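You operate a simulated robot arm through the tools that you are given. There is no shell and no other tool. Be economical: measure what you need, move in short steps, check, and stop when the job is done.

You are at the controls of a simulated robot arm. One attempt, no reset.

Task
Fetch the white spray bottle and set it in the carton. Press the filter button three times. Put the oil can that says "HV 46" from the top of the green cabinet on the right end of the base beam. Fetch the peg from the top of the steel rack and stand it on the left end of the workbench. Fetch the pale block marked "birch" from the console end of the board table and set it on the white panel there. Fetch the shelf pin from the middle of the board table and stand it on the brown veneer pack there. Put the rusty strainer on the raised strip of the board table away on the top of the brown heater. Do these in any order. Set down upright: oil can, peg, rusty strainer.

The check looks at the end state, three seconds after you hand in, the way a careful person would. Anything else that was tipped, shoved, dropped, spilled or broken makes it a failure.

Robot
A 6-joint arm with a four-finger gripper on a trunk, on a base that drives. Base frame: it is fixed to the floor where the robot stands at the start and does not move with it; the origin is under the middle of the robot, x ahead of it, y to its left, z up. Readings come in m, rad, newtons and seconds.
With the tool pointing down near the work surface it reaches from about 0.14 to 0.52 m from the robot's upright axis, wherever it stands. Its first joint turns from -2.897 to 2.897 rad. Places, roughly: carton [-3.25, 2.5, 0.75]; filter button [3.9, 2.4, 0.7]; left end of the workbench (52x24 cm) [0.72, -1.84, 0.8]; oil can [3.75, 1.25, 0.75]; pale block [-0.75, 0.75, 1]; peg (2x2x5 cm) [4, -0.8, 0.8]; right end of the base beam (31x21 cm) [0.6, -0.02, 0.52]; rusty strainer (6x6x11 cm) [-1.6, 2.3, 1]; shelf pin (2x2x4 cm) [-0.8, 1.4, 0.9]; top of the brown heater (20x13 cm) [2.82, -2.1, 0.66]; veneer pack [-0.75, 2, 1]; white panel [-1, 0.5, 1]; white spray bottle [0.5, 0, 0.5]. Payload 3.43 kg.
The TCP is the grasp point between the finger pads, 0.03 m short of the fingertips. In the tool frame z runs along the fingers and y along their closing line. The gripper opens to 0.12 m. The gripper's body begins 0.085 m behind the TCP.
Orientation is that of the tool frame in the base frame, as a unit quaternion [w, x, y, z]. With the fingers straight down and closing along the base's y, the tool's x points along the base's -x, its y along +y and its z along -z.

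Tools
- The arm moves only by the tool jog_arm. Its argument "commands" is a list of rows, each a list of 3 entries, a list of its own where there are three numbers: the shift along the tool's x, y, z in m, then the turn, a rotation vector about the tool's x, y, z in rad, then the finger opening in m, from 0 to 0.12. In form: [[[tx, ty, tz], [ax, ay, az], gripper], ...]. A call has 1 to 12 rows; each row shifts and turns the commanded pose from where the row before left it, along the tool's axes as they then stand. A row lasts 0.2 s, in which the tool goes at most 0.05 m and 0.15 rad; a call with a longer step from one row to the next is refused whole, and so is a gripper value outside its range. A pose out of reach is approached as far as the arm can. The call stops where the force on the tool passes 40 N (or 10 N more than at its start, if that is more) or the arm is blocked; 0.2 s more then pass. Each finger halts on what it meets, pressing with about 38 N; the grip force reading is that of the motor and also rises with nothing between the fingers. The clock runs only during rows and for 0.2 s after the last one: add rows that do not move to give the fingers time. The reply holds the time, the measured pose of the TCP, the force on the tool along the base axes, the opening and the grip force, in the units named above and with some noise, with the torque about the TCP (base axes, N m) and any sound that the robot's microphone picked up, and new pictures: "show" is both (left out), scene, wrist or none.
- Cameras (640 x 400 px; columns grow to the right, rows downward): "scene" is now at [0.0351, 0.1474, 1.6635]; the picture's right is [0.12, -0.99, 0.00], its down [-0.93, -0.11, -0.36] and it looks along [0.36, 0.04, -0.93] (base axes); focal length 214 px, centre (320, 200). "wrist" rides on the gripper at [0.071, -0.017, -0.121] in the tool frame; the picture's right is [0.23, 0.97, 0.00], its down [-0.81, 0.19, -0.55] and it looks along [-0.54, 0.13, 0.83] (tool axes); focal length 275 px, centre (320, 200). There is no depth. A picture from a camera that has moved, and an enlarged one, comes with that camera's place and axes in the base frame and with its lens.
- raise_lower(by): slides the trunk up (or, below 0, down) by that many m; the arm and the scene camera ride with it, the base frame stays. It gives what a move gives, with no picture.
- roll_base(legs): drives the robot by 1 to 6 legs, each [ahead, left, turn to the left] in m, m and rad, along the robot's own axes; the way and the turn of a leg run together, so that a leg with both is an arc; at most 1.5 m and 3.142 rad a leg. The arm and the cameras ride along, it lands a little off, and it stops where it bumps. It gives what a move gives, and a new picture of the scene camera.
- pan_tilt(pan, tilt): turns the head with the scene camera to pan (to the left, within 2.094 rad either way) and tilt (down, from -0.506 to 1.204), counted from straight ahead of the robot. It gives what a move gives, and a new picture of the scene camera.
- zoom(camera, box): a new picture of the part [left, top, right, bottom] of that camera's present view, enlarged. No time passes.
- hand_in(): hands the job in; it is judged then, once.

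Go step by step. Nothing tells you exact positions but the pictures and the camera data: compare them with the known pose of the tool, close in by small moves and look again before you grip or let go. The budget is 196 turns and 260 pictures, counting those below and the enlarged ones. Unless the task says otherwise, let go and move clear before handing in.

The tools are called after ">>>" by a JSON object that holds its "fn" and its "kwargs". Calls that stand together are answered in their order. jog_arm: Moves the arm, as the interface text tells. Its arguments: {"type":"object","properties":{"commands":{"type":"array"},"show":{"type":"string","enum":["both","scene","wrist","none"]}},"required":["commands"]} The other tools are called the same way: raise_lower (by) slides the trunk up or down; roll_base (legs) drives the base; pan_tilt (pan, tilt) turns the head that bears the scene camera; zoom (camera, box) takes an enlarged picture of a part of a camera's view; hand_in () hands the job in.

At the start:

```text
time: 0.0
ee_pos: [-0.4028, 0.266, 1.2171]
tcp_rot: [0.009, -0.014, 1.0, -0.006]
contact_force: [-0.4, 0.7, 0.2]
ft_torque: [0.01, 0.02, 0.0]
width: 0.12
gripper_force: 0.1
trunk travel left (down, up): [-0.2, 0.24]
robot x, y, heading: [-0.0015, -0.0041, 0.001]
head pan, tilt: [2.1, 1.201]
```

scene: 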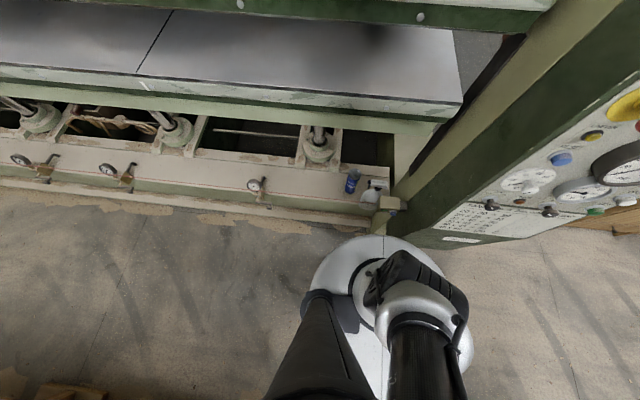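
wrist: 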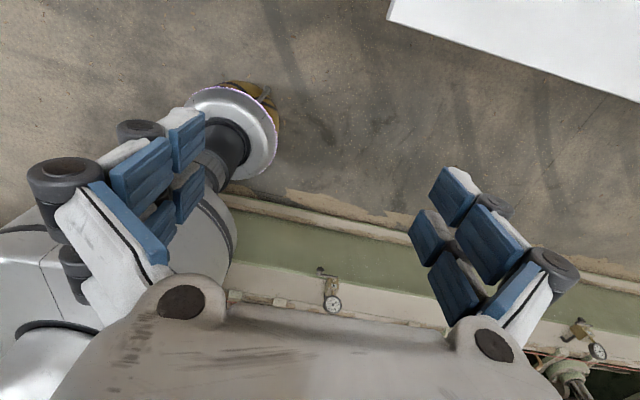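

The view shows the base beam with a white spray bottle and a small blue item at its right end. I'll enlarge that part and look around.

>>> {"fn": "zoom", "kwargs": {"camera": "scene", "box": [300, 140, 428, 220]}}

>>> {"fn": "pan_tilt", "kwargs": {"pan": 0, "tilt": 0.5}}

```text
5.00 times, centred on (364, 180) of scene
camera zoom: at [0.0351, 0.1474, 1.6635], right [0.12, -0.99, 0.0], down [-0.93, -0.11, -0.36], along [0.36, 0.04, -0.93], focal length 1072 px, centre (100, 300)
```

zoom: 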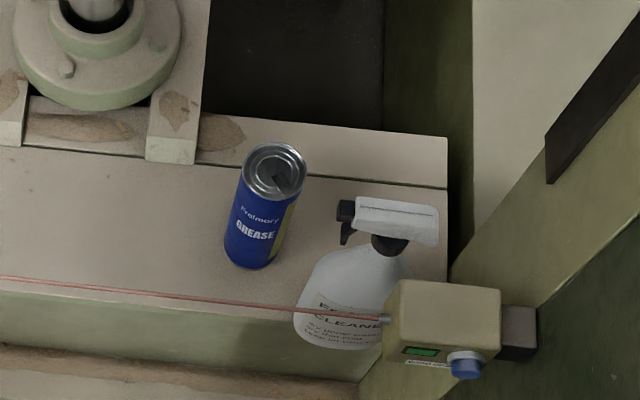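

```text
time: 2.0
ee_pos: [-0.4017, 0.2667, 1.2137]
tcp_rot: [0.01, -0.014, 1.0, -0.005]
contact_force: [0.4, 0.1, 0.0]
ft_torque: [-0.01, 0.01, 0.0]
width: 0.12
gripper_force: 0.1
trunk travel left (down, up): [-0.2, 0.24]
robot x, y, heading: [-0.0008, 0.0001, 0.004]
head pan, tilt: [0.0, 0.499]
camera scene: at [0.0705, 0.1447, 1.7172], right [0.04, -1.0, 0.0], down [-0.48, -0.02, -0.88], along [0.88, 0.04, -0.48], focal length 214 px, centre (320, 200)
```

scene: 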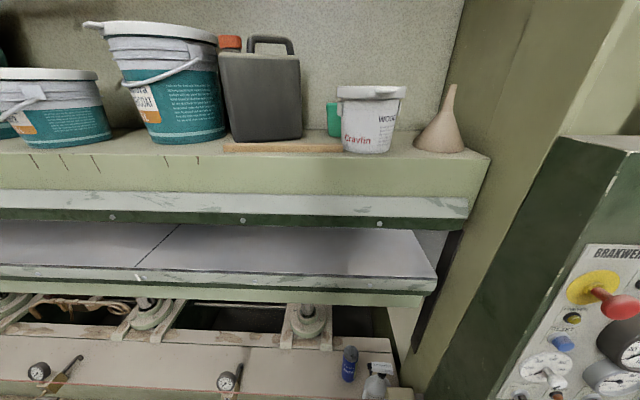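

Ahead is a press: the spray bottle stands at the right end of the base beam, next to a blue grease can, with a red trip cord in front. I'll look around the room before moving.

>>> {"fn": "pan_tilt", "kwargs": {"pan": 1.2, "tilt": 0.4}}

>>> {"fn": "pan_tilt", "kwargs": {"pan": 2.09, "tilt": 0.4}}

>>> {"fn": "pan_tilt", "kwargs": {"pan": -2.09, "tilt": 0.4}}

>>> {"fn": "pan_tilt", "kwargs": {"pan": -1.0, "tilt": 0.4}}

```text
time: 3.4
ee_pos: [-0.4037, 0.2644, 1.216]
tcp_rot: [0.009, -0.016, 1.0, -0.005]
contact_force: [0.3, 0.7, -0.1]
ft_torque: [0.03, 0.0, 0.08]
width: 0.12
gripper_force: 0.1
trunk travel left (down, up): [-0.2, 0.24]
robot x, y, heading: [0.005, -0.0004, 0.005]
head pan, tilt: [1.201, 0.4]
camera scene: at [0.0199, 0.2243, 1.7263], right [0.9, -0.43, 0.0], down [-0.17, -0.35, -0.92], along [0.4, 0.83, -0.39], focal length 214 px, centre (320, 200)
```

scene: 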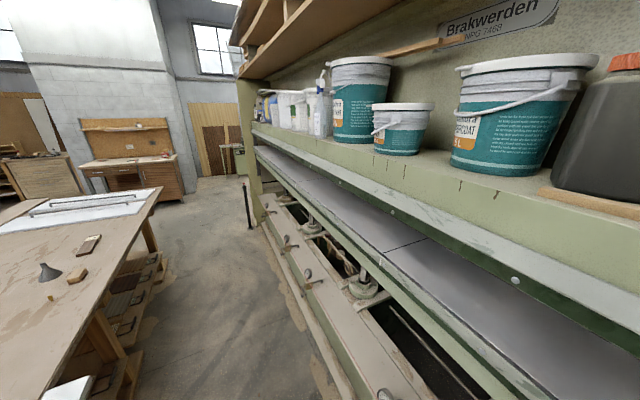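

```text
time: 4.6
ee_pos: [-0.4037, 0.2643, 1.2171]
tcp_rot: [0.007, -0.017, 1.0, -0.005]
contact_force: [-0.3, -0.6, -0.4]
ft_torque: [0.04, -0.03, -0.02]
width: 0.1201
gripper_force: 0.1
trunk travel left (down, up): [-0.2, 0.24]
robot x, y, heading: [0.007, 0.0027, 0.001]
head pan, tilt: [2.089, 0.4]
camera scene: at [-0.0598, 0.2247, 1.7264], right [0.9, 0.43, 0.0], down [0.17, -0.35, -0.92], along [-0.39, 0.83, -0.39], focal length 214 px, centre (320, 200)
```

scene: 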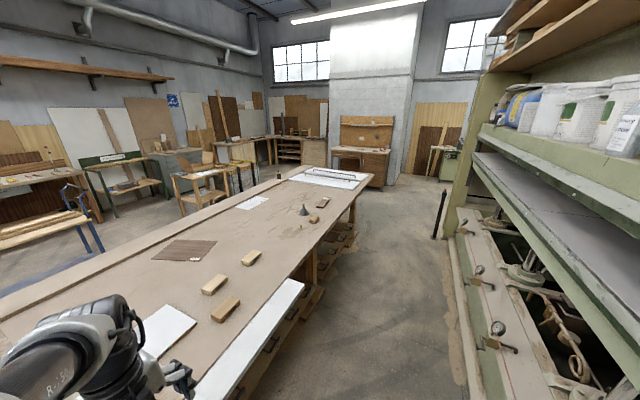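

```text
time: 8.0
ee_pos: [-0.4024, 0.2665, 1.2138]
tcp_rot: [0.01, -0.015, 1.0, -0.006]
contact_force: [-0.7, 0.3, 0.8]
ft_torque: [0.0, -0.01, 0.03]
width: 0.1199
gripper_force: 0.2
trunk travel left (down, up): [-0.2, 0.24]
robot x, y, heading: [0.0004, 0.0009, 0.002]
head pan, tilt: [-2.089, 0.4]
camera scene: at [-0.0629, 0.0585, 1.7264], right [-0.89, 0.46, 0.0], down [0.18, 0.35, -0.92], along [-0.42, -0.82, -0.39], focal length 214 px, centre (320, 200)
```

scene: 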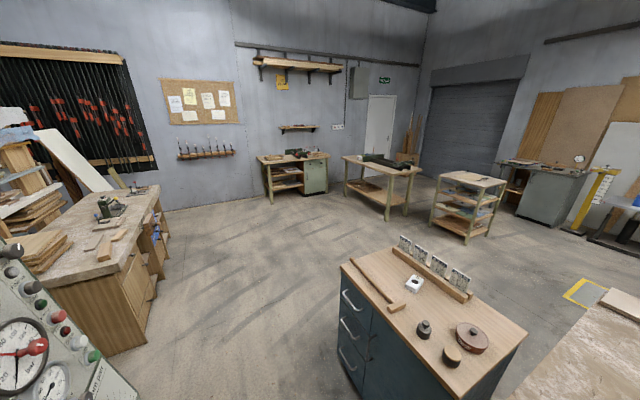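

```text
time: 9.3
ee_pos: [-0.4033, 0.2647, 1.2164]
tcp_rot: [0.008, -0.017, 1.0, -0.005]
contact_force: [0.8, 0.1, -0.4]
ft_torque: [-0.03, -0.01, -0.02]
width: 0.1202
gripper_force: 0.2
trunk travel left (down, up): [-0.2, 0.24]
robot x, y, heading: [-0.0015, 0.0005, -0.003]
head pan, tilt: [-1.0, 0.4]
camera scene: at [0.0233, 0.0591, 1.7264], right [-0.88, -0.47, 0.0], down [-0.18, 0.34, -0.92], along [0.43, -0.81, -0.39], focal length 214 px, centre (320, 200)
```

scene: 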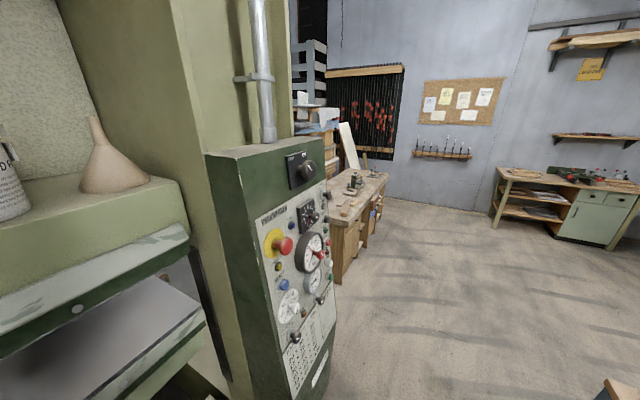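

The board table is behind-left. I'll look closer at its console end, then the rest of the table.

>>> {"fn": "pan_tilt", "kwargs": {"pan": 2.09, "tilt": 0.8}}

>>> {"fn": "zoom", "kwargs": {"camera": "scene", "box": [120, 0, 440, 200]}}

```text
time: 12.0
ee_pos: [-0.404, 0.2655, 1.2167]
tcp_rot: [0.007, -0.017, 1.0, -0.004]
contact_force: [0.1, -0.1, -0.1]
ft_torque: [-0.05, -0.01, 0.0]
width: 0.1202
gripper_force: 0.1
trunk travel left (down, up): [-0.2, 0.24]
robot x, y, heading: [-0.0007, -0.0009, 0.001]
head pan, tilt: [2.089, 0.799]
camera scene: at [-0.0548, 0.2137, 1.6913], right [0.9, 0.43, 0.0], down [0.31, -0.65, -0.7], along [-0.3, 0.63, -0.72], focal length 214 px, centre (320, 200)
```

scene: 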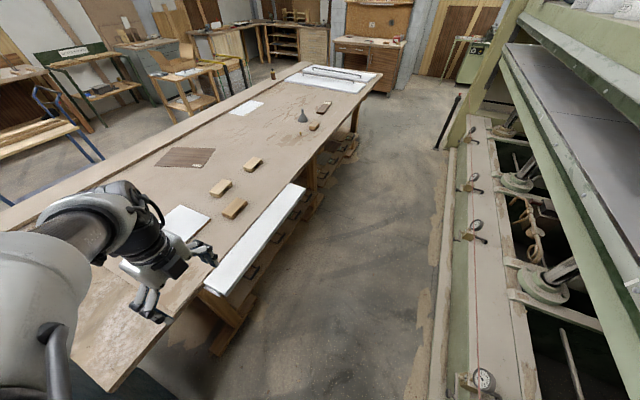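

```text
2.00 times, centred on (280, 100) of scene
camera zoom: at [-0.0548, 0.2137, 1.6913], right [0.9, 0.43, 0.0], down [0.31, -0.65, -0.7], along [-0.3, 0.63, -0.72], focal length 429 px, centre (400, 400)
```

zoom: 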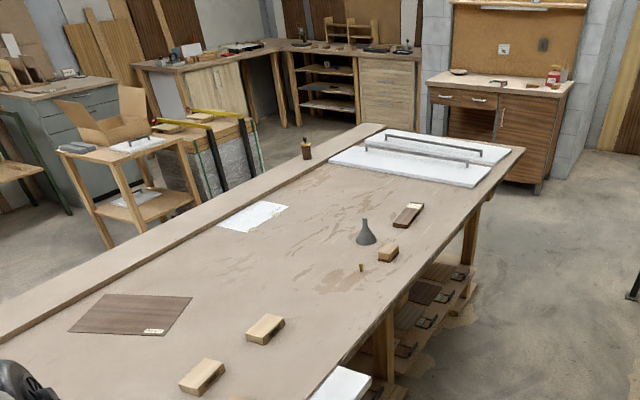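

Three pale blocks lie near the console end; the veneer pack, the pin and the strainer are further along. I'll look down at the table edge near the robot and read the block labels.

>>> {"fn": "zoom", "kwargs": {"camera": "scene", "box": [140, 120, 300, 220]}}

>>> {"fn": "pan_tilt", "kwargs": {"pan": 1.8, "tilt": 1.2}}

```text
4.00 times, centred on (220, 170) of scene
camera zoom: at [-0.0548, 0.2137, 1.6913], right [0.9, 0.43, 0.0], down [0.31, -0.65, -0.7], along [-0.3, 0.63, -0.72], focal length 858 px, centre (720, 320)
```

zoom: 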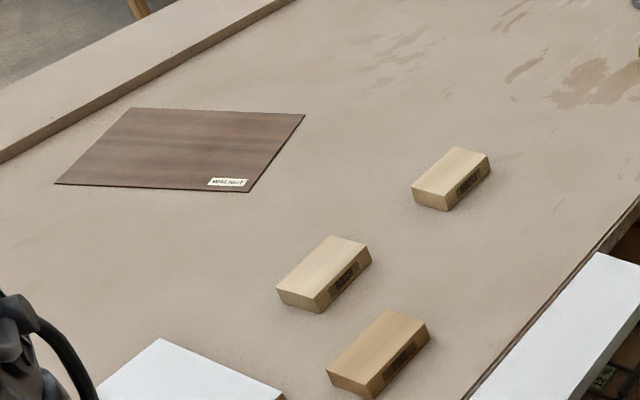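

```text
time: 12.8
ee_pos: [-0.4022, 0.2676, 1.2142]
tcp_rot: [0.01, -0.014, 1.0, -0.006]
contact_force: [-0.4, -0.7, -0.7]
ft_torque: [0.03, 0.02, 0.0]
width: 0.12
gripper_force: 0.1
trunk travel left (down, up): [-0.2, 0.24]
robot x, y, heading: [0.0006, -0.0004, -0.001]
head pan, tilt: [1.799, 1.201]
camera scene: at [-0.0355, 0.1948, 1.6636], right [0.96, 0.27, 0.0], down [0.25, -0.9, -0.36], along [-0.1, 0.35, -0.93], focal length 214 px, centre (320, 200)
```

scene: 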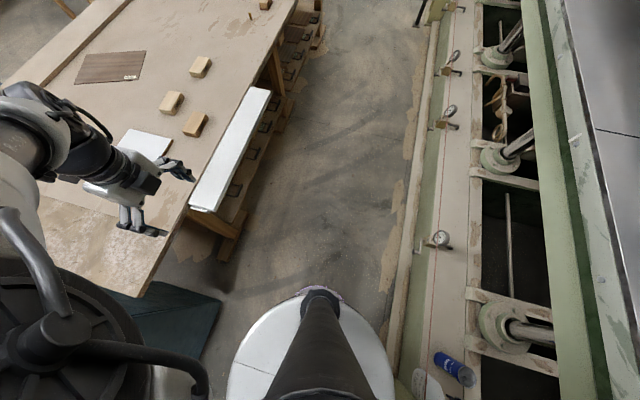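

Three blocks at about (-0.72,0.67), (-0.88,0.75) and (-0.86,0.98). I need to read their labels.

>>> {"fn": "pan_tilt", "kwargs": {"pan": 2.09, "tilt": 0.8}}

>>> {"fn": "zoom", "kwargs": {"camera": "scene", "box": [205, 150, 269, 190]}}

>>> {"fn": "zoom", "kwargs": {"camera": "scene", "box": [210, 180, 274, 220]}}

```text
time: 13.7
ee_pos: [-0.4031, 0.2639, 1.2162]
tcp_rot: [0.008, -0.017, 1.0, -0.005]
contact_force: [-0.8, -1.0, -0.1]
ft_torque: [-0.01, 0.02, 0.0]
width: 0.1201
gripper_force: 0.0
trunk travel left (down, up): [-0.2, 0.24]
robot x, y, heading: [-0.0029, 0.0008, 0.002]
head pan, tilt: [2.089, 0.799]
camera scene: at [-0.0545, 0.2139, 1.6912], right [0.91, 0.42, 0.0], down [0.3, -0.65, -0.7], along [-0.3, 0.63, -0.72], focal length 214 px, centre (320, 200)
```

scene: 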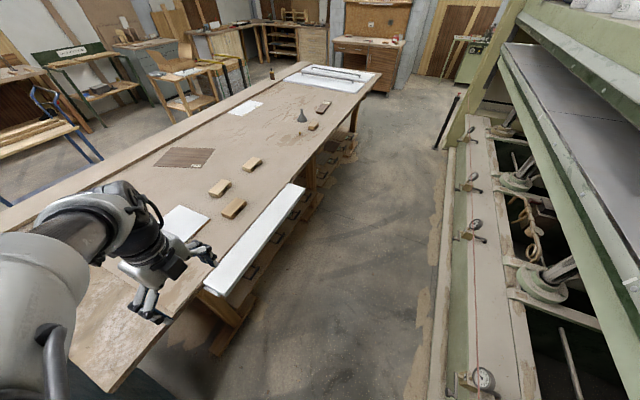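

```text
10.00 times, centred on (237, 170) of scene
camera zoom: at [-0.0545, 0.2139, 1.6912], right [0.91, 0.42, 0.0], down [0.3, -0.65, -0.7], along [-0.3, 0.63, -0.72], focal length 2145 px, centre (1150, 500)
```

zoom: 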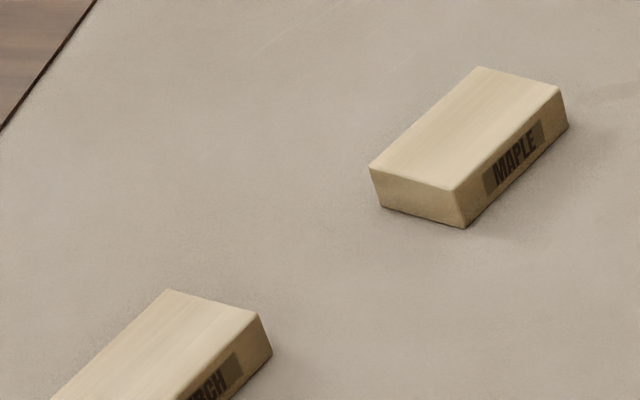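

```text
10.00 times, centred on (242, 200) of scene
camera zoom: at [-0.0545, 0.2139, 1.6912], right [0.91, 0.42, 0.0], down [0.3, -0.65, -0.7], along [-0.3, 0.63, -0.72], focal length 2145 px, centre (1100, 200)
```

zoom: 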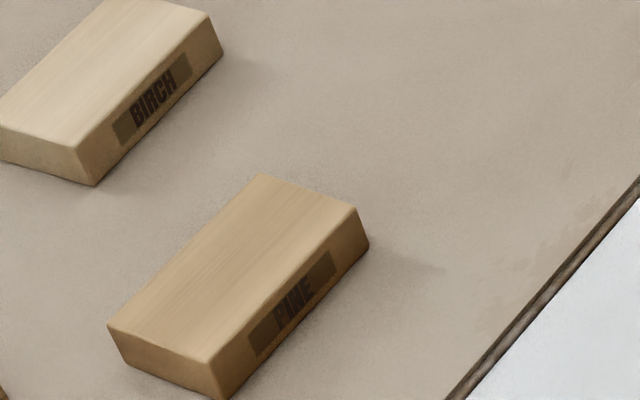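

Birch is the middle block at about (-0.88, 0.75), and the base can come in partly beneath the table edge. I'll shift along the aisle, turn to face +y, and close in on the table a little.

>>> {"fn": "roll_base", "kwargs": {"legs": [[0, 0.55, 0], [0, 0, 1.57], [0, 0.15, 0]]}}

>>> {"fn": "pan_tilt", "kwargs": {"pan": 1.3, "tilt": 1.0}}

```text
time: 21.5
ee_pos: [-0.4351, 0.1623, 1.2152]
tcp_rot: [0.01, -0.703, 0.711, 0.001]
contact_force: [-1.4, 0.6, -0.6]
ft_torque: [-0.01, -0.05, 0.04]
width: 0.1199
gripper_force: 0.0
trunk travel left (down, up): [-0.2, 0.24]
robot x, y, heading: [-0.1485, 0.5554, 1.527]
head pan, tilt: [2.089, 0.799]
camera scene: at [-0.3685, 0.505, 1.691], right [-0.44, 0.9, 0.0], down [0.65, 0.31, -0.7], along [-0.63, -0.31, -0.72], focal length 214 px, centre (320, 200)
```

scene: 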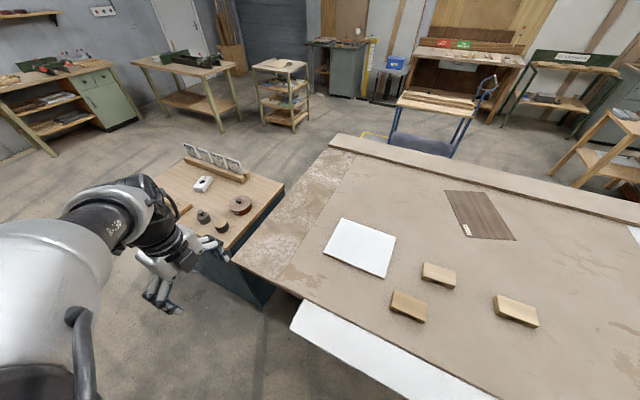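

```text
time: 22.7
ee_pos: [-0.4352, 0.1618, 1.215]
tcp_rot: [0.01, -0.704, 0.71, 0.001]
contact_force: [0.3, -1.2, 0.1]
ft_torque: [0.06, -0.05, 0.01]
width: 0.1202
gripper_force: 0.0
trunk travel left (down, up): [-0.2, 0.24]
robot x, y, heading: [-0.1537, 0.5569, 1.529]
head pan, tilt: [1.3, 1.0]
camera scene: at [-0.3613, 0.5598, 1.6761], right [0.28, 0.96, 0.0], down [0.81, -0.24, -0.54], along [-0.52, 0.15, -0.84], focal length 214 px, centre (320, 200)
```

scene: 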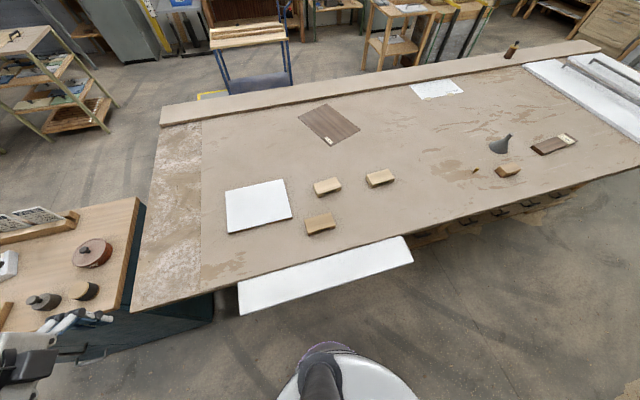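

The block top is near z≈0.96, with block centre about (-0.86, 0.73) and the panel centre near (-0.87, 0.44). I'll swing the arm round over the table and edge the base in.

>>> {"fn": "jog_arm", "kwargs": {"commands": [[[-0.0305, 0.0381, 0], [0, 0, 0.1], 0.12], [[-0.0305, 0.0381, 0], [0, 0, 0.1], 0.12], [[-0.0305, 0.0381, 0], [0, 0, 0.1], 0.12], [[-0.0305, 0.0381, 0], [0, 0, 0.1], 0.12], [[-0.0305, 0.0381, 0], [0, 0, 0.1], 0.12], [[-0.0305, 0.0381, 0], [0, 0, 0.1], 0.12], [[-0.0305, 0.0381, 0], [0, 0, 0.1], 0.12], [[-0.0305, 0.0381, 0], [0, 0, 0.1], 0.12], [[-0.0305, 0.0381, 0], [0, 0, 0.1], 0.12], [[-0.0305, 0.0381, 0], [0, 0, 0.1], 0.12], [[-0.0305, 0.0381, 0], [0, 0, 0.1], 0.12], [[-0.0305, 0.0381, 0], [0, 0, 0.1], 0.12]], "show": "none"}}

>>> {"fn": "roll_base", "kwargs": {"legs": [[0.05, 0.08, 0]]}}

```text
time: 23.4
ee_pos: [-0.4428, 0.1771, 1.1992]
tcp_rot: [0.026, -0.689, 0.724, 0.008]
contact_force: [-0.2, -0.2, -0.2]
ft_torque: [-0.01, 0.0, 0.02]
width: 0.1199
gripper_force: 0.1
trunk travel left (down, up): [-0.2, 0.24]
robot x, y, heading: [-0.1528, 0.5545, 1.533]
head pan, tilt: [1.3, 1.0]
stopped in row 3: the arm was blocked; the commanded pose is now the measured one
```

```text
time: 24.5
ee_pos: [-0.5198, 0.2286, 1.1983]
tcp_rot: [0.024, -0.688, 0.725, 0.006]
contact_force: [-0.6, 1.2, 0.4]
ft_torque: [-0.03, -0.03, 0.0]
width: 0.1201
gripper_force: 0.0
trunk travel left (down, up): [-0.2, 0.24]
robot x, y, heading: [-0.2265, 0.6077, 1.532]
head pan, tilt: [1.3, 1.0]
camera scene: at [-0.4373, 0.6179, 1.6759], right [0.35, 0.94, 0.0], down [0.79, -0.29, -0.54], along [-0.51, 0.19, -0.84], focal length 214 px, centre (320, 200)
```

scene: 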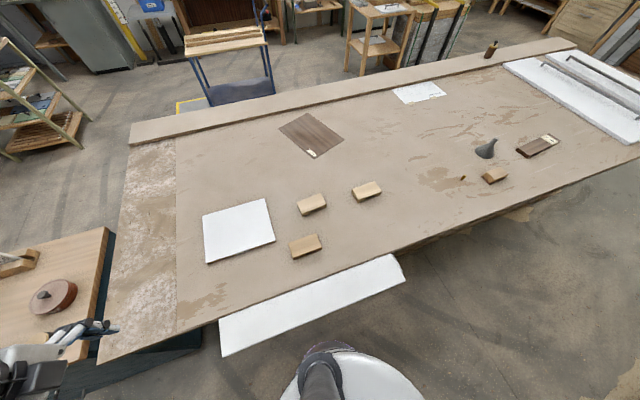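

The arm stopped as blocked after a small move, with no force. I'll look at the arm and try a slower sweep.

>>> {"fn": "pan_tilt", "kwargs": {"pan": 2.0, "tilt": 0.9}}

>>> {"fn": "jog_arm", "kwargs": {"commands": [[[-0.015, 0.019, 0], [0, 0, 0.05], 0.12], [[-0.015, 0.019, 0], [0, 0, 0.05], 0.12], [[-0.015, 0.019, 0], [0, 0, 0.05], 0.12], [[-0.015, 0.019, 0], [0, 0, 0.05], 0.12]], "show": "scene"}}

```text
time: 25.6
ee_pos: [-0.5184, 0.2288, 1.1995]
tcp_rot: [0.025, -0.688, 0.725, 0.006]
contact_force: [0.0, 0.1, 0.0]
ft_torque: [0.02, -0.01, 0.0]
width: 0.1201
gripper_force: 0.1
trunk travel left (down, up): [-0.2, 0.24]
robot x, y, heading: [-0.23, 0.6073, 1.535]
head pan, tilt: [2.0, 0.901]
camera scene: at [-0.4413, 0.5666, 1.6833], right [-0.35, 0.94, 0.0], down [0.73, 0.27, -0.62], along [-0.58, -0.22, -0.78], focal length 214 px, centre (320, 200)
```

scene: 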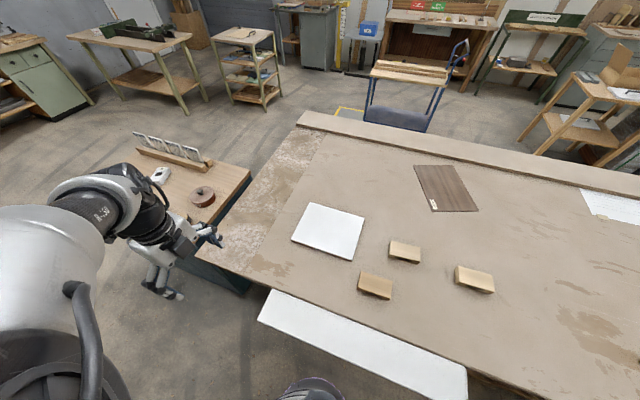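

```text
time: 26.8
ee_pos: [-0.51, 0.2268, 1.2028]
tcp_rot: [0.018, -0.688, 0.726, 0.014]
contact_force: [1.6, -3.1, -2.7]
ft_torque: [0.27, 0.25, 0.0]
width: 0.1201
gripper_force: 0.0
trunk travel left (down, up): [-0.2, 0.24]
robot x, y, heading: [-0.2317, 0.6069, 1.531]
head pan, tilt: [2.0, 0.901]
stopped in row 4: the arm was blocked; the commanded pose is now the measured one
camera scene: at [-0.3039, 0.5421, 1.6837], right [-0.64, -0.77, 0.0], down [-0.61, 0.5, -0.62], along [0.47, -0.39, -0.79], focal length 214 px, centre (320, 200)
```

scene: 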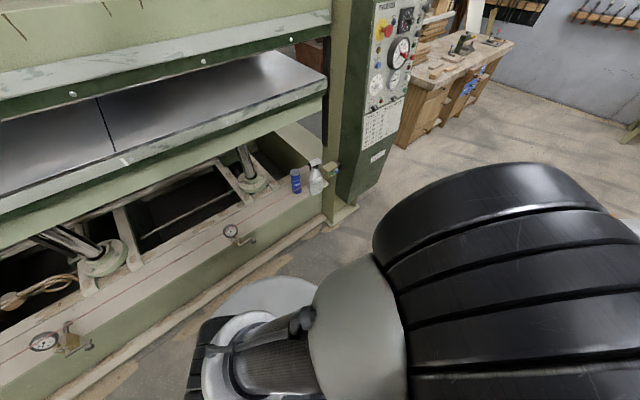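

The scene camera's direction in that reply doesn't match the reported pan, so I'll check with a motionless row what the head and arm are doing.

>>> {"fn": "jog_arm", "kwargs": {"commands": [[[0, 0, 0], [0, 0, 0], 0.12]], "show": "both"}}

>>> {"fn": "pan_tilt", "kwargs": {"pan": 1.7, "tilt": 0.9}}

```text
time: 27.2
ee_pos: [-0.5365, 0.2522, 1.1816]
tcp_rot: [0.04, -0.663, 0.748, 0.015]
contact_force: [1.5, -1.0, 0.4]
ft_torque: [0.06, 0.15, 0.0]
width: 0.1198
gripper_force: 0.1
trunk travel left (down, up): [-0.2, 0.24]
robot x, y, heading: [-0.2302, 0.6059, 1.531]
head pan, tilt: [2.0, 0.901]
camera scene: at [-0.3078, 0.5451, 1.6835], right [-0.62, -0.78, 0.0], down [-0.61, 0.49, -0.62], along [0.48, -0.39, -0.79], focal length 214 px, centre (320, 200)
camera wrist: at [-0.5338, 0.1705, 1.2967], right [-0.99, -0.11, -0.05], down [-0.12, 0.78, 0.61], along [-0.03, 0.61, -0.79], focal length 275 px, centre (320, 200)
```

scene: 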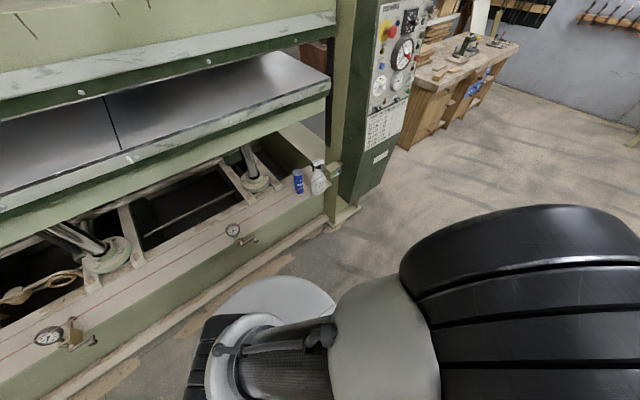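
wrist: 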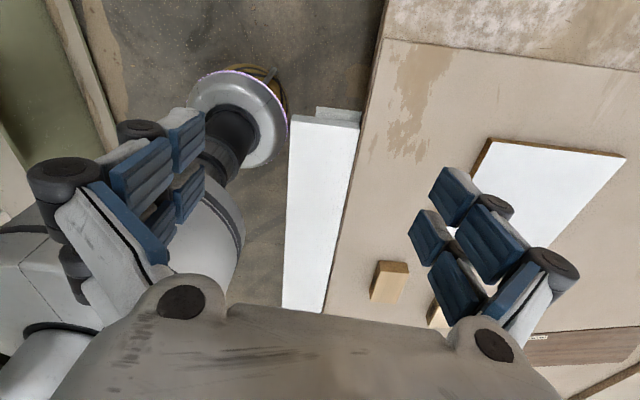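

```text
time: 28.0
ee_pos: [-0.5391, 0.2524, 1.1817]
tcp_rot: [0.04, -0.663, 0.747, 0.015]
contact_force: [0.6, 0.1, 0.3]
ft_torque: [-0.03, -0.01, -0.01]
width: 0.1201
gripper_force: 0.1
trunk travel left (down, up): [-0.2, 0.24]
robot x, y, heading: [-0.2298, 0.6052, 1.53]
head pan, tilt: [1.7, 0.901]
camera scene: at [-0.3112, 0.5457, 1.6834], right [-0.62, -0.78, 0.0], down [-0.61, 0.49, -0.62], along [0.49, -0.39, -0.78], focal length 214 px, centre (320, 200)
```

scene: 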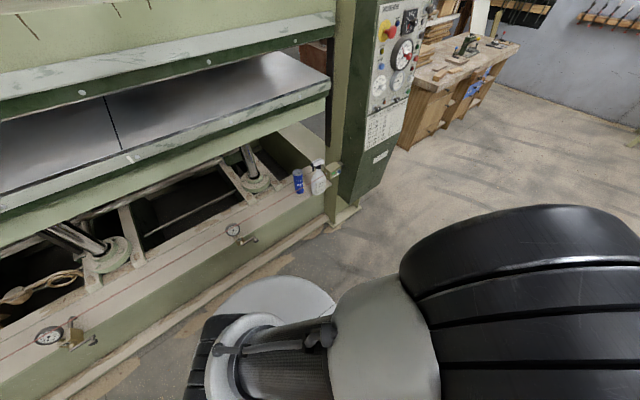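

The head was pushed by the arm and isn't following the pan command. I'll bring it back via the other side.

>>> {"fn": "pan_tilt", "kwargs": {"pan": -1.5, "tilt": 0.9}}

>>> {"fn": "pan_tilt", "kwargs": {"pan": 1.0, "tilt": 0.9}}

```text
time: 30.7
ee_pos: [-0.5398, 0.2539, 1.1808]
tcp_rot: [0.039, -0.663, 0.747, 0.015]
contact_force: [-0.3, 0.5, 0.5]
ft_torque: [-0.02, -0.01, -0.02]
width: 0.1201
gripper_force: 0.0
trunk travel left (down, up): [-0.2, 0.24]
robot x, y, heading: [-0.2291, 0.6081, 1.527]
head pan, tilt: [-1.499, 0.901]
camera scene: at [-0.3115, 0.5458, 1.6833], right [-0.62, -0.78, 0.0], down [-0.61, 0.49, -0.62], along [0.49, -0.39, -0.78], focal length 214 px, centre (320, 200)
```

scene: 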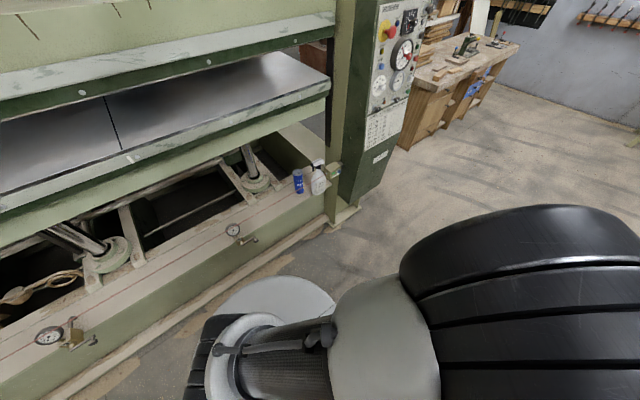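

```text
time: 33.0
ee_pos: [-0.5389, 0.2534, 1.1808]
tcp_rot: [0.039, -0.663, 0.747, 0.014]
contact_force: [-0.7, 0.4, 0.5]
ft_torque: [-0.1, -0.08, -0.03]
width: 0.1202
gripper_force: 0.2
trunk travel left (down, up): [-0.2, 0.24]
robot x, y, heading: [-0.2316, 0.6062, 1.531]
head pan, tilt: [1.0, 0.901]
camera scene: at [-0.3115, 0.5458, 1.6833], right [-0.62, -0.78, 0.0], down [-0.61, 0.49, -0.62], along [0.49, -0.39, -0.78], focal length 214 px, centre (320, 200)
```

scene: 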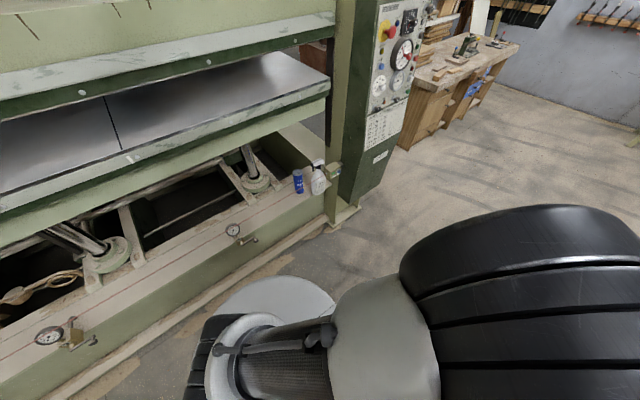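

The head is wedged against the arm, so I'll swing the arm back the other way to free it.

>>> {"fn": "jog_arm", "kwargs": {"commands": [[[0.018, -0.018, 0], [0, 0, -0.05], 0.12], [[0.018, -0.018, 0], [0, 0, -0.05], 0.12], [[0.018, -0.018, 0], [0, 0, -0.05], 0.12], [[0.018, -0.018, 0], [0, 0, -0.05], 0.12]], "show": "none"}}

>>> {"fn": "pan_tilt", "kwargs": {"pan": 1.3, "tilt": 0.9}}

```text
time: 34.0
ee_pos: [-0.4878, 0.1834, 1.1919]
tcp_rot: [-0.028, 0.724, -0.69, -0.009]
contact_force: [-0.3, 0.7, 0.0]
ft_torque: [0.01, -0.04, -0.01]
width: 0.1202
gripper_force: 0.1
trunk travel left (down, up): [-0.2, 0.24]
robot x, y, heading: [-0.2298, 0.6065, 1.532]
head pan, tilt: [1.0, 0.901]
```

```text
time: 34.8
ee_pos: [-0.4873, 0.1834, 1.1906]
tcp_rot: [-0.028, 0.723, -0.69, -0.009]
contact_force: [-0.3, 0.0, -0.8]
ft_torque: [0.02, 0.0, 0.0]
width: 0.1202
gripper_force: 0.0
trunk travel left (down, up): [-0.2, 0.24]
robot x, y, heading: [-0.2301, 0.6032, 1.533]
head pan, tilt: [1.3, 0.901]
camera scene: at [-0.4424, 0.6161, 1.6833], right [0.31, 0.95, 0.0], down [0.75, -0.24, -0.62], along [-0.59, 0.19, -0.78], focal length 214 px, centre (320, 200)
```

scene: 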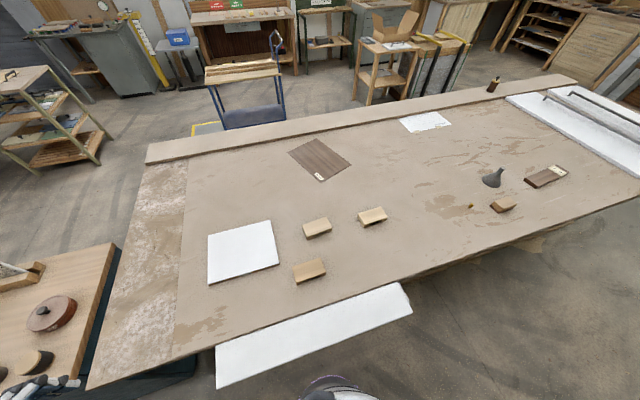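

The head is free again, and the arm can't pass it, so I'll keep the arm behind-left and turn the base instead.

>>> {"fn": "roll_base", "kwargs": {"legs": [[0, 0, -1.08]]}}

>>> {"fn": "pan_tilt", "kwargs": {"pan": 2.09, "tilt": 1.0}}

```text
time: 37.9
ee_pos: [-0.7247, 0.6374, 1.1922]
tcp_rot: [0.028, -0.263, 0.964, -0.007]
contact_force: [0.1, -0.7, 0.5]
ft_torque: [0.01, 0.02, -0.01]
width: 0.1197
gripper_force: 0.0
trunk travel left (down, up): [-0.2, 0.24]
robot x, y, heading: [-0.2276, 0.608, 0.446]
head pan, tilt: [1.3, 0.901]
camera scene: at [-0.3213, 0.7995, 1.6833], right [0.98, 0.17, 0.0], down [0.14, -0.77, -0.62], along [-0.11, 0.61, -0.78], focal length 214 px, centre (320, 200)
```

scene: 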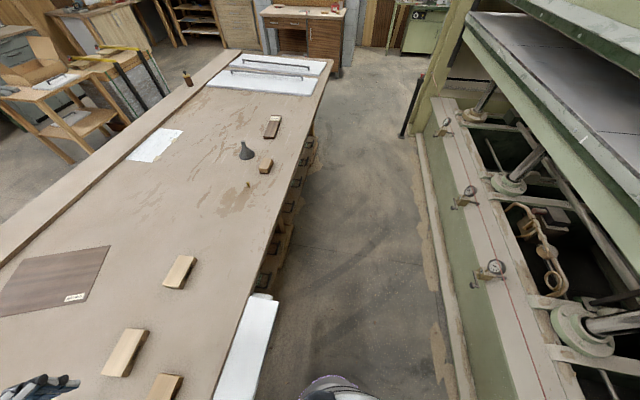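

```text
time: 39.0
ee_pos: [-0.7248, 0.6359, 1.193]
tcp_rot: [0.028, -0.263, 0.964, -0.007]
contact_force: [-0.2, -0.6, 0.2]
ft_torque: [-0.03, -0.01, -0.01]
width: 0.12
gripper_force: 0.0
trunk travel left (down, up): [-0.2, 0.24]
robot x, y, heading: [-0.2294, 0.6087, 0.442]
head pan, tilt: [2.089, 1.0]
camera scene: at [-0.3653, 0.7648, 1.6761], right [0.57, 0.82, 0.0], down [0.69, -0.48, -0.54], along [-0.44, 0.31, -0.84], focal length 214 px, centre (320, 200)
```

scene: 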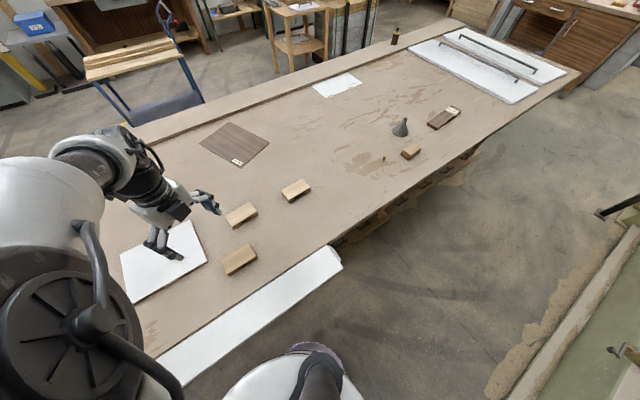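

Good view now. I'll edge the base about 7 cm nearer, then align the gripper over the birch block.

>>> {"fn": "roll_base", "kwargs": {"legs": [[-0.063, 0.03, 0]]}}

>>> {"fn": "jog_arm", "kwargs": {"commands": [[[0, 0, 0], [0, 0, 0.13], 0.12], [[0, 0, 0], [0, 0, 0.13], 0.12], [[0, 0, 0], [0, 0, 0.13], 0.12], [[0, 0, 0], [0, 0, 0.13], 0.12], [[0.02, 0.026, 0.01], [0, 0, 0], 0.12], [[0.02, 0.026, 0.02], [0, 0, 0], 0.12], [[0.02, 0.026, 0.02], [0, 0, 0], 0.12], [[0.01, 0.026, 0.02], [0, 0, 0], 0.12]]}}

```text
time: 40.0
ee_pos: [-0.7941, 0.6378, 1.1919]
tcp_rot: [0.029, -0.263, 0.964, -0.007]
contact_force: [-1.0, -0.1, 0.3]
ft_torque: [-0.01, -0.07, 0.0]
width: 0.1199
gripper_force: 0.0
trunk travel left (down, up): [-0.2, 0.24]
robot x, y, heading: [-0.2988, 0.6066, 0.447]
head pan, tilt: [2.089, 1.0]
camera scene: at [-0.4361, 0.765, 1.676], right [0.57, 0.82, 0.0], down [0.69, -0.48, -0.54], along [-0.44, 0.31, -0.84], focal length 214 px, centre (320, 200)
```

scene: 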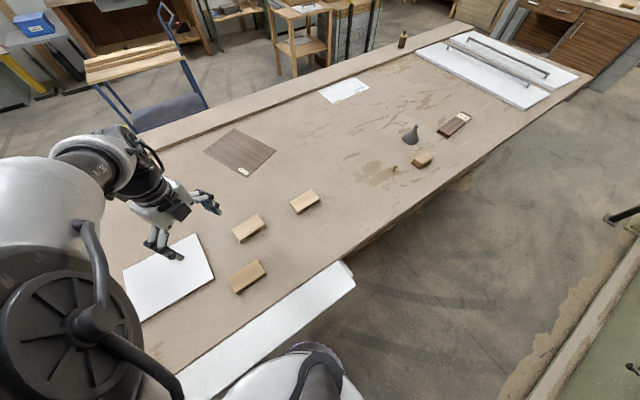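

```text
time: 41.9
ee_pos: [-0.8659, 0.7405, 1.1178]
tcp_rot: [0.029, -0.043, 0.999, -0.005]
contact_force: [0.1, -0.1, 1.2]
ft_torque: [0.01, -0.03, 0.01]
width: 0.1199
gripper_force: 0.1
out of reach, approached as far as the arm can: row 4
trunk travel left (down, up): [-0.2, 0.24]
robot x, y, heading: [-0.2964, 0.6066, 0.442]
head pan, tilt: [2.089, 1.0]
camera scene: at [-0.4349, 0.7658, 1.676], right [0.57, 0.82, 0.0], down [0.69, -0.48, -0.54], along [-0.44, 0.31, -0.84], focal length 214 px, centre (320, 200)
camera wrist: at [-0.9438, 0.7182, 1.2341], right [-0.31, 0.95, -0.02], down [0.76, 0.26, 0.6], along [0.57, 0.17, -0.8], focal length 275 px, centre (320, 200)
```

scene: 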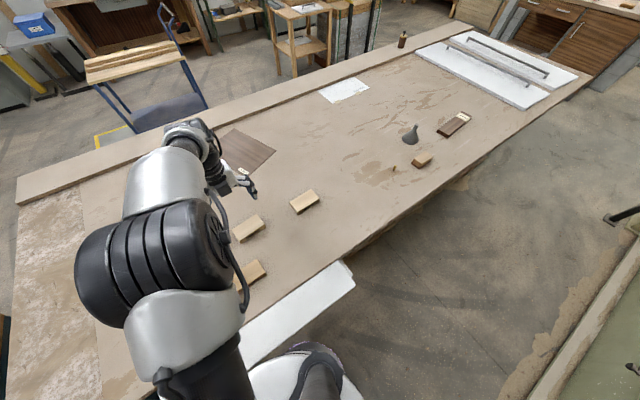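
wrist: 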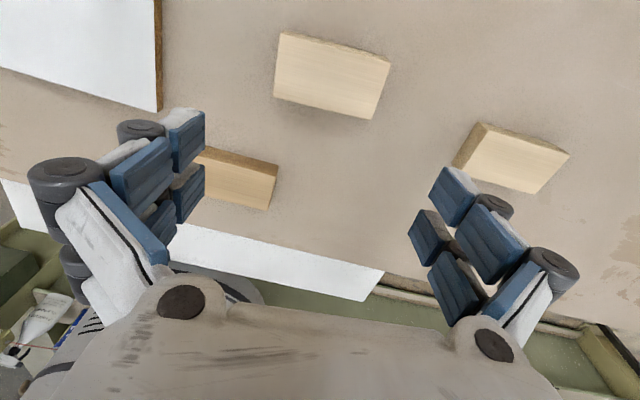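

The arm reaches over the birch block: wrist view puts it near (-0.885, 0.740), aligned with the fingers. I'll level the tool and descend.

>>> {"fn": "jog_arm", "kwargs": {"commands": [[[0.02, 0, 0.03], [0, 0.058, 0], 0.12], [[0, 0, 0.04], [0, 0, 0], 0.12], [[0, 0, 0.04], [0, 0, 0], 0.12], [[0, 0, 0.02], [0, 0, 0], 0.12]]}}

```text
time: 42.9
ee_pos: [-0.8831, 0.7362, 0.9854]
tcp_rot: [0.0, -0.043, 0.999, -0.005]
contact_force: [-0.6, 0.2, 0.6]
ft_torque: [-0.01, -0.02, 0.01]
width: 0.1198
gripper_force: 0.0
trunk travel left (down, up): [-0.2, 0.24]
robot x, y, heading: [-0.3008, 0.6086, 0.452]
head pan, tilt: [2.089, 1.0]
camera scene: at [-0.4346, 0.7649, 1.6761], right [0.57, 0.82, 0.0], down [0.69, -0.48, -0.54], along [-0.44, 0.31, -0.84], focal length 214 px, centre (320, 200)
camera wrist: at [-0.9548, 0.7138, 1.1065], right [-0.31, 0.95, -0.01], down [0.79, 0.27, 0.55], along [0.53, 0.16, -0.84], focal length 275 px, centre (320, 200)
```

scene: 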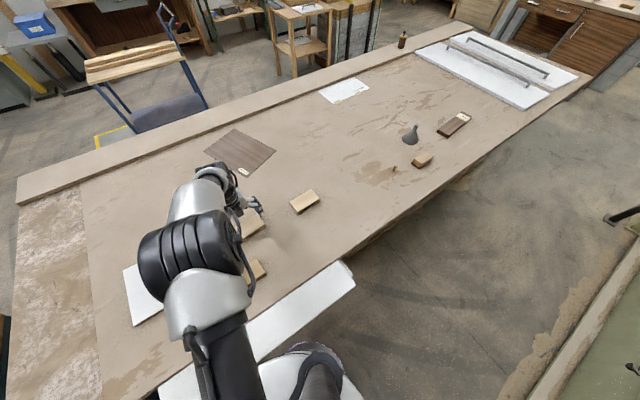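
wrist: 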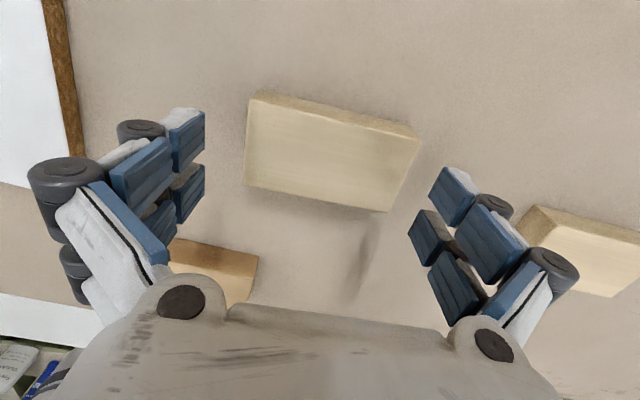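

The block sits between the fingers, about 1 cm further out. I'll shift slightly and go down.

>>> {"fn": "jog_arm", "kwargs": {"commands": [[[0.008, 0.005, 0.015], [0, 0, 0], 0.12], [[0, 0, 0.01], [0, 0, 0], 0.12], [[0, 0, 0], [0, 0, 0], 0.12]], "show": "wrist"}}

```text
time: 43.6
ee_pos: [-0.8934, 0.7409, 0.9601]
tcp_rot: [0.001, -0.043, 0.999, -0.005]
contact_force: [-0.6, 0.7, -0.5]
ft_torque: [0.01, 0.01, 0.02]
width: 0.1199
gripper_force: 0.1
trunk travel left (down, up): [-0.2, 0.24]
robot x, y, heading: [-0.2965, 0.609, 0.445]
head pan, tilt: [2.089, 1.0]
camera wrist: at [-0.9642, 0.7183, 1.0819], right [-0.31, 0.95, -0.01], down [0.79, 0.27, 0.55], along [0.53, 0.16, -0.83], focal length 275 px, centre (320, 200)
```

wrist: 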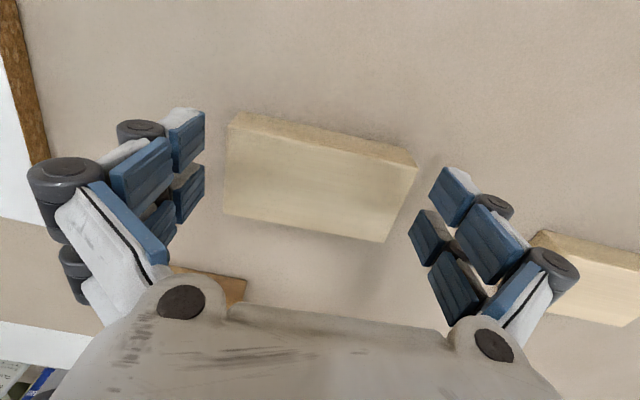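

The tips are now just below the block's top. I'll centre, lower a little more and close.

>>> {"fn": "jog_arm", "kwargs": {"commands": [[[-0.004, -0.006, 0.008], [0, 0, 0], 0.12], [[0, 0, 0.004], [0, 0, 0], 0.12], [[0, 0, 0], [0, 0, 0], 0.07], [[0, 0, 0], [0, 0, 0], 0.07], [[0, 0, 0], [0, 0, 0], 0.07], [[0, 0, 0], [0, 0, 0], 0.07]], "show": "wrist"}}

```text
time: 44.9
ee_pos: [-0.8948, 0.736, 0.9624]
tcp_rot: [-0.012, -0.042, 0.999, -0.001]
contact_force: [4.6, -1.2, 50.5]
ft_torque: [-0.16, -1.31, -0.07]
width: 0.0871
gripper_force: 27.1
trunk travel left (down, up): [-0.2, 0.24]
robot x, y, heading: [-0.2983, 0.6081, 0.445]
head pan, tilt: [2.089, 1.0]
stopped in row 6: the force on the tool passed its limit at 43 N (the readings are from after the stop); the commanded pose is now the measured one
camera wrist: at [-0.9612, 0.7132, 1.0858], right [-0.31, 0.95, 0.0], down [0.81, 0.26, 0.53], along [0.5, 0.17, -0.85], focal length 275 px, centre (320, 200)
```

wrist: 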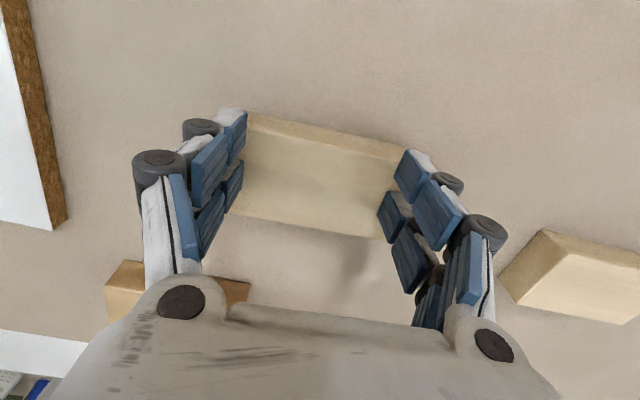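

It's gripped at 0.087 m; the tips press the table, which puts its top near z≈0.93. I'll lift straight up.

>>> {"fn": "jog_arm", "kwargs": {"commands": [[[0, 0, -0.01], [0, 0, 0], 0.07], [[0, 0, -0.03], [0, 0, 0], 0.07], [[0, 0, -0.04], [0, 0, 0], 0.07], [[0, 0, -0.04], [0, 0, 0], 0.07]]}}

```text
time: 45.9
ee_pos: [-0.8891, 0.7364, 1.0716]
tcp_rot: [-0.004, -0.042, 0.999, -0.004]
contact_force: [0.5, 0.5, -0.1]
ft_torque: [-0.01, 0.02, 0.05]
width: 0.0702
gripper_force: 0.1
trunk travel left (down, up): [-0.2, 0.24]
robot x, y, heading: [-0.3004, 0.6049, 0.445]
head pan, tilt: [2.089, 1.0]
camera scene: at [-0.4334, 0.765, 1.6762], right [0.57, 0.82, 0.0], down [0.69, -0.48, -0.54], along [-0.44, 0.31, -0.84], focal length 214 px, centre (320, 200)
camera wrist: at [-0.9581, 0.714, 1.1934], right [-0.31, 0.95, 0.0], down [0.8, 0.26, 0.54], along [0.52, 0.17, -0.84], focal length 275 px, centre (320, 200)
```

scene: 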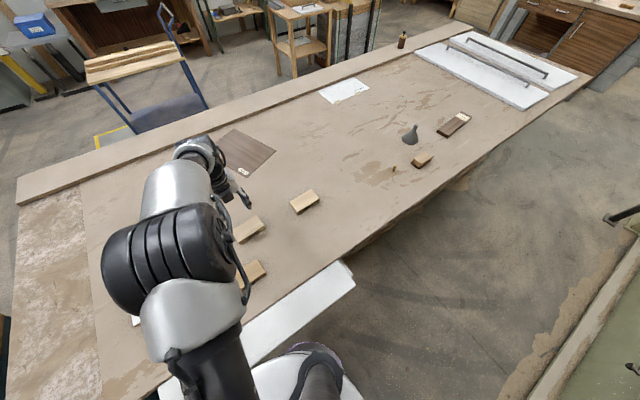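
wrist: 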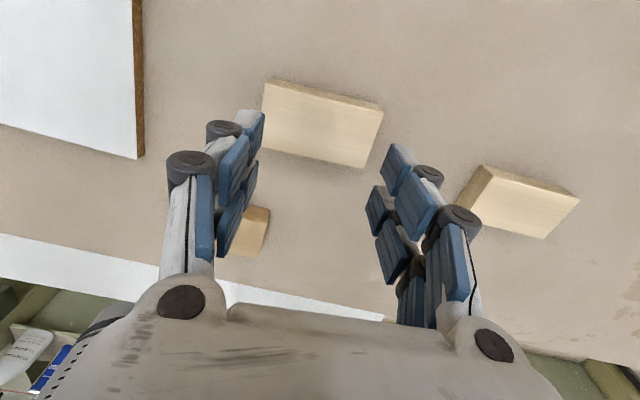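

The block slipped out: the fingers jammed on the table while closing. I'll go back a bit higher, close with a wait, and lift slowly.

>>> {"fn": "jog_arm", "kwargs": {"commands": [[[0, 0, 0], [0, 0, 0], 0.12], [[0, 0, 0], [0, 0, 0], 0.12], [[0, 0, 0], [0, 0, 0], 0.12], [[0, 0, 0.04], [0, 0, 0], 0.12], [[0, 0, 0.04], [0, 0, 0], 0.12], [[0, 0.002, 0.02], [0, 0, 0], 0.12], [[0, 0, 0.004], [0, 0, 0], 0.12], [[0, 0, 0], [0, 0, 0], 0.1], [[0, 0, 0], [0, 0, 0], 0.09], [[0, 0, 0], [0, 0, 0], 0.09]], "show": "wrist"}}

```text
time: 48.1
ee_pos: [-0.892, 0.7395, 0.969]
tcp_rot: [-0.005, -0.042, 0.999, -0.003]
contact_force: [0.4, 0.3, 0.8]
ft_torque: [-0.03, 0.0, 0.02]
width: 0.0899
gripper_force: 0.0
trunk travel left (down, up): [-0.2, 0.24]
robot x, y, heading: [-0.2979, 0.607, 0.448]
head pan, tilt: [2.089, 1.0]
camera wrist: at [-0.9608, 0.7163, 1.0903], right [-0.31, 0.95, 0.0], down [0.8, 0.26, 0.54], along [0.52, 0.17, -0.84], focal length 275 px, centre (320, 200)
```

wrist: 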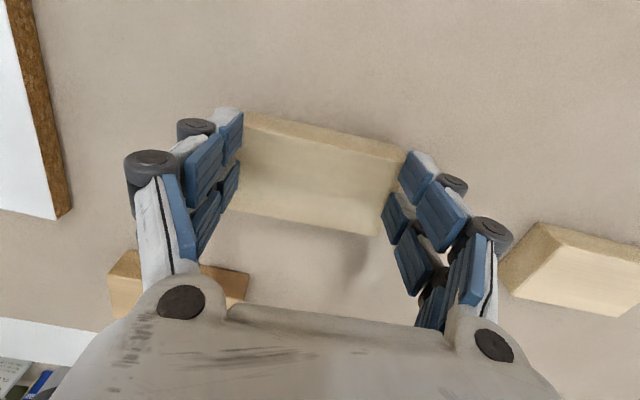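

The gap is just wider than the block. I'll lower gently until touch, then close.

>>> {"fn": "jog_arm", "kwargs": {"commands": [[[0, 0, 0.005], [0, 0, 0], 0.09], [[0, 0, 0.005], [0, 0, 0], 0.09], [[0, 0, 0.003], [0, 0, 0], 0.09], [[0, 0, 0], [0, 0, 0], 0.09]], "show": "none"}}

```text
time: 49.1
ee_pos: [-0.8928, 0.7389, 0.9606]
tcp_rot: [-0.009, -0.042, 0.999, -0.002]
contact_force: [1.7, 0.8, 38.1]
ft_torque: [0.35, -0.6, -0.04]
width: 0.0924
gripper_force: 21.3
trunk travel left (down, up): [-0.2, 0.24]
robot x, y, heading: [-0.2994, 0.6072, 0.448]
head pan, tilt: [2.089, 1.0]
```

The tips rest on the block's top, so its top is at z≈0.93 and it is ~0.095 m long. I'll open fully, recentre and go lower.

>>> {"fn": "jog_arm", "kwargs": {"commands": [[[0, 0, -0.015], [0, 0, 0], 0.12], [[0, 0, -0.015], [0, 0.015, 0], 0.12], [[-0.01, 0.001, 0], [0, 0, 0], 0.12], [[0, 0, 0], [0, 0, 0], 0.12], [[0, 0, 0.01], [0, 0, 0], 0.12], [[0, 0, 0.01], [0, 0, 0], 0.12]], "show": "wrist"}}

```text
time: 50.5
ee_pos: [-0.8834, 0.7414, 0.9655]
tcp_rot: [-0.013, -0.042, 0.999, -0.003]
contact_force: [-0.3, 0.1, -0.1]
ft_torque: [-0.02, -0.02, -0.01]
width: 0.1198
gripper_force: 0.1
trunk travel left (down, up): [-0.2, 0.24]
robot x, y, heading: [-0.2998, 0.6013, 0.444]
head pan, tilt: [2.089, 1.0]
camera wrist: at [-0.9508, 0.7183, 1.0881], right [-0.31, 0.95, 0.0], down [0.81, 0.26, 0.53], along [0.5, 0.17, -0.85], focal length 275 px, centre (320, 200)
```

wrist: 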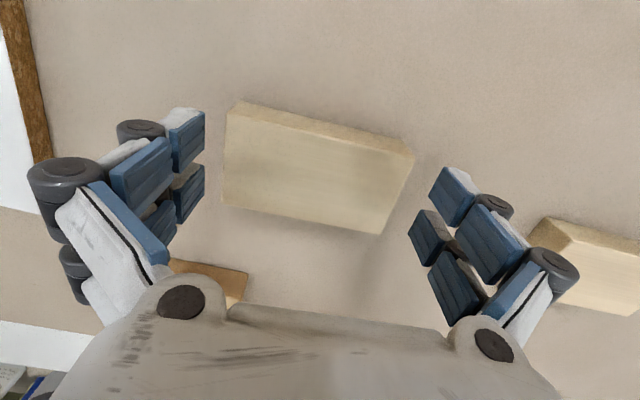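

Block centre is at about (-0.876, 0.739). I'll lower over it and close.

>>> {"fn": "jog_arm", "kwargs": {"commands": [[[-0.006, -0.002, 0.01], [0, 0, 0], 0.12], [[0, 0, 0.01], [0, 0, 0], 0.12], [[0, 0, 0.008], [0, 0, 0], 0.12], [[0, 0, 0], [0, 0, 0], 0.12]], "show": "wrist"}}

```text
time: 51.5
ee_pos: [-0.8776, 0.7391, 0.9365]
tcp_rot: [-0.012, -0.042, 0.999, -0.004]
contact_force: [0.2, 0.0, 0.6]
ft_torque: [-0.01, 0.0, 0.0]
width: 0.1197
gripper_force: 0.0
trunk travel left (down, up): [-0.2, 0.24]
robot x, y, heading: [-0.2995, 0.6083, 0.44]
head pan, tilt: [2.089, 1.0]
camera wrist: at [-0.9446, 0.7161, 1.0596], right [-0.31, 0.95, 0.0], down [0.81, 0.26, 0.53], along [0.5, 0.17, -0.85], focal length 275 px, centre (320, 200)
```

wrist: 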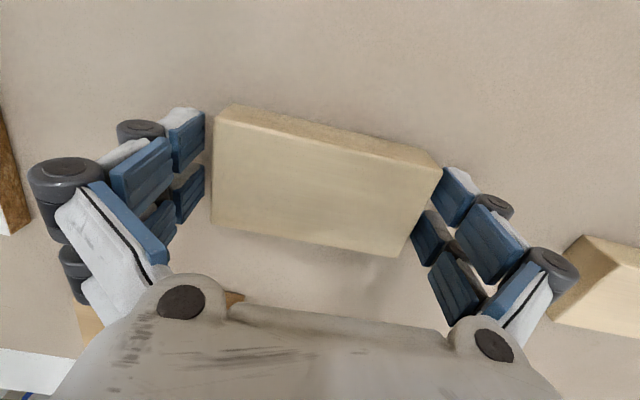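

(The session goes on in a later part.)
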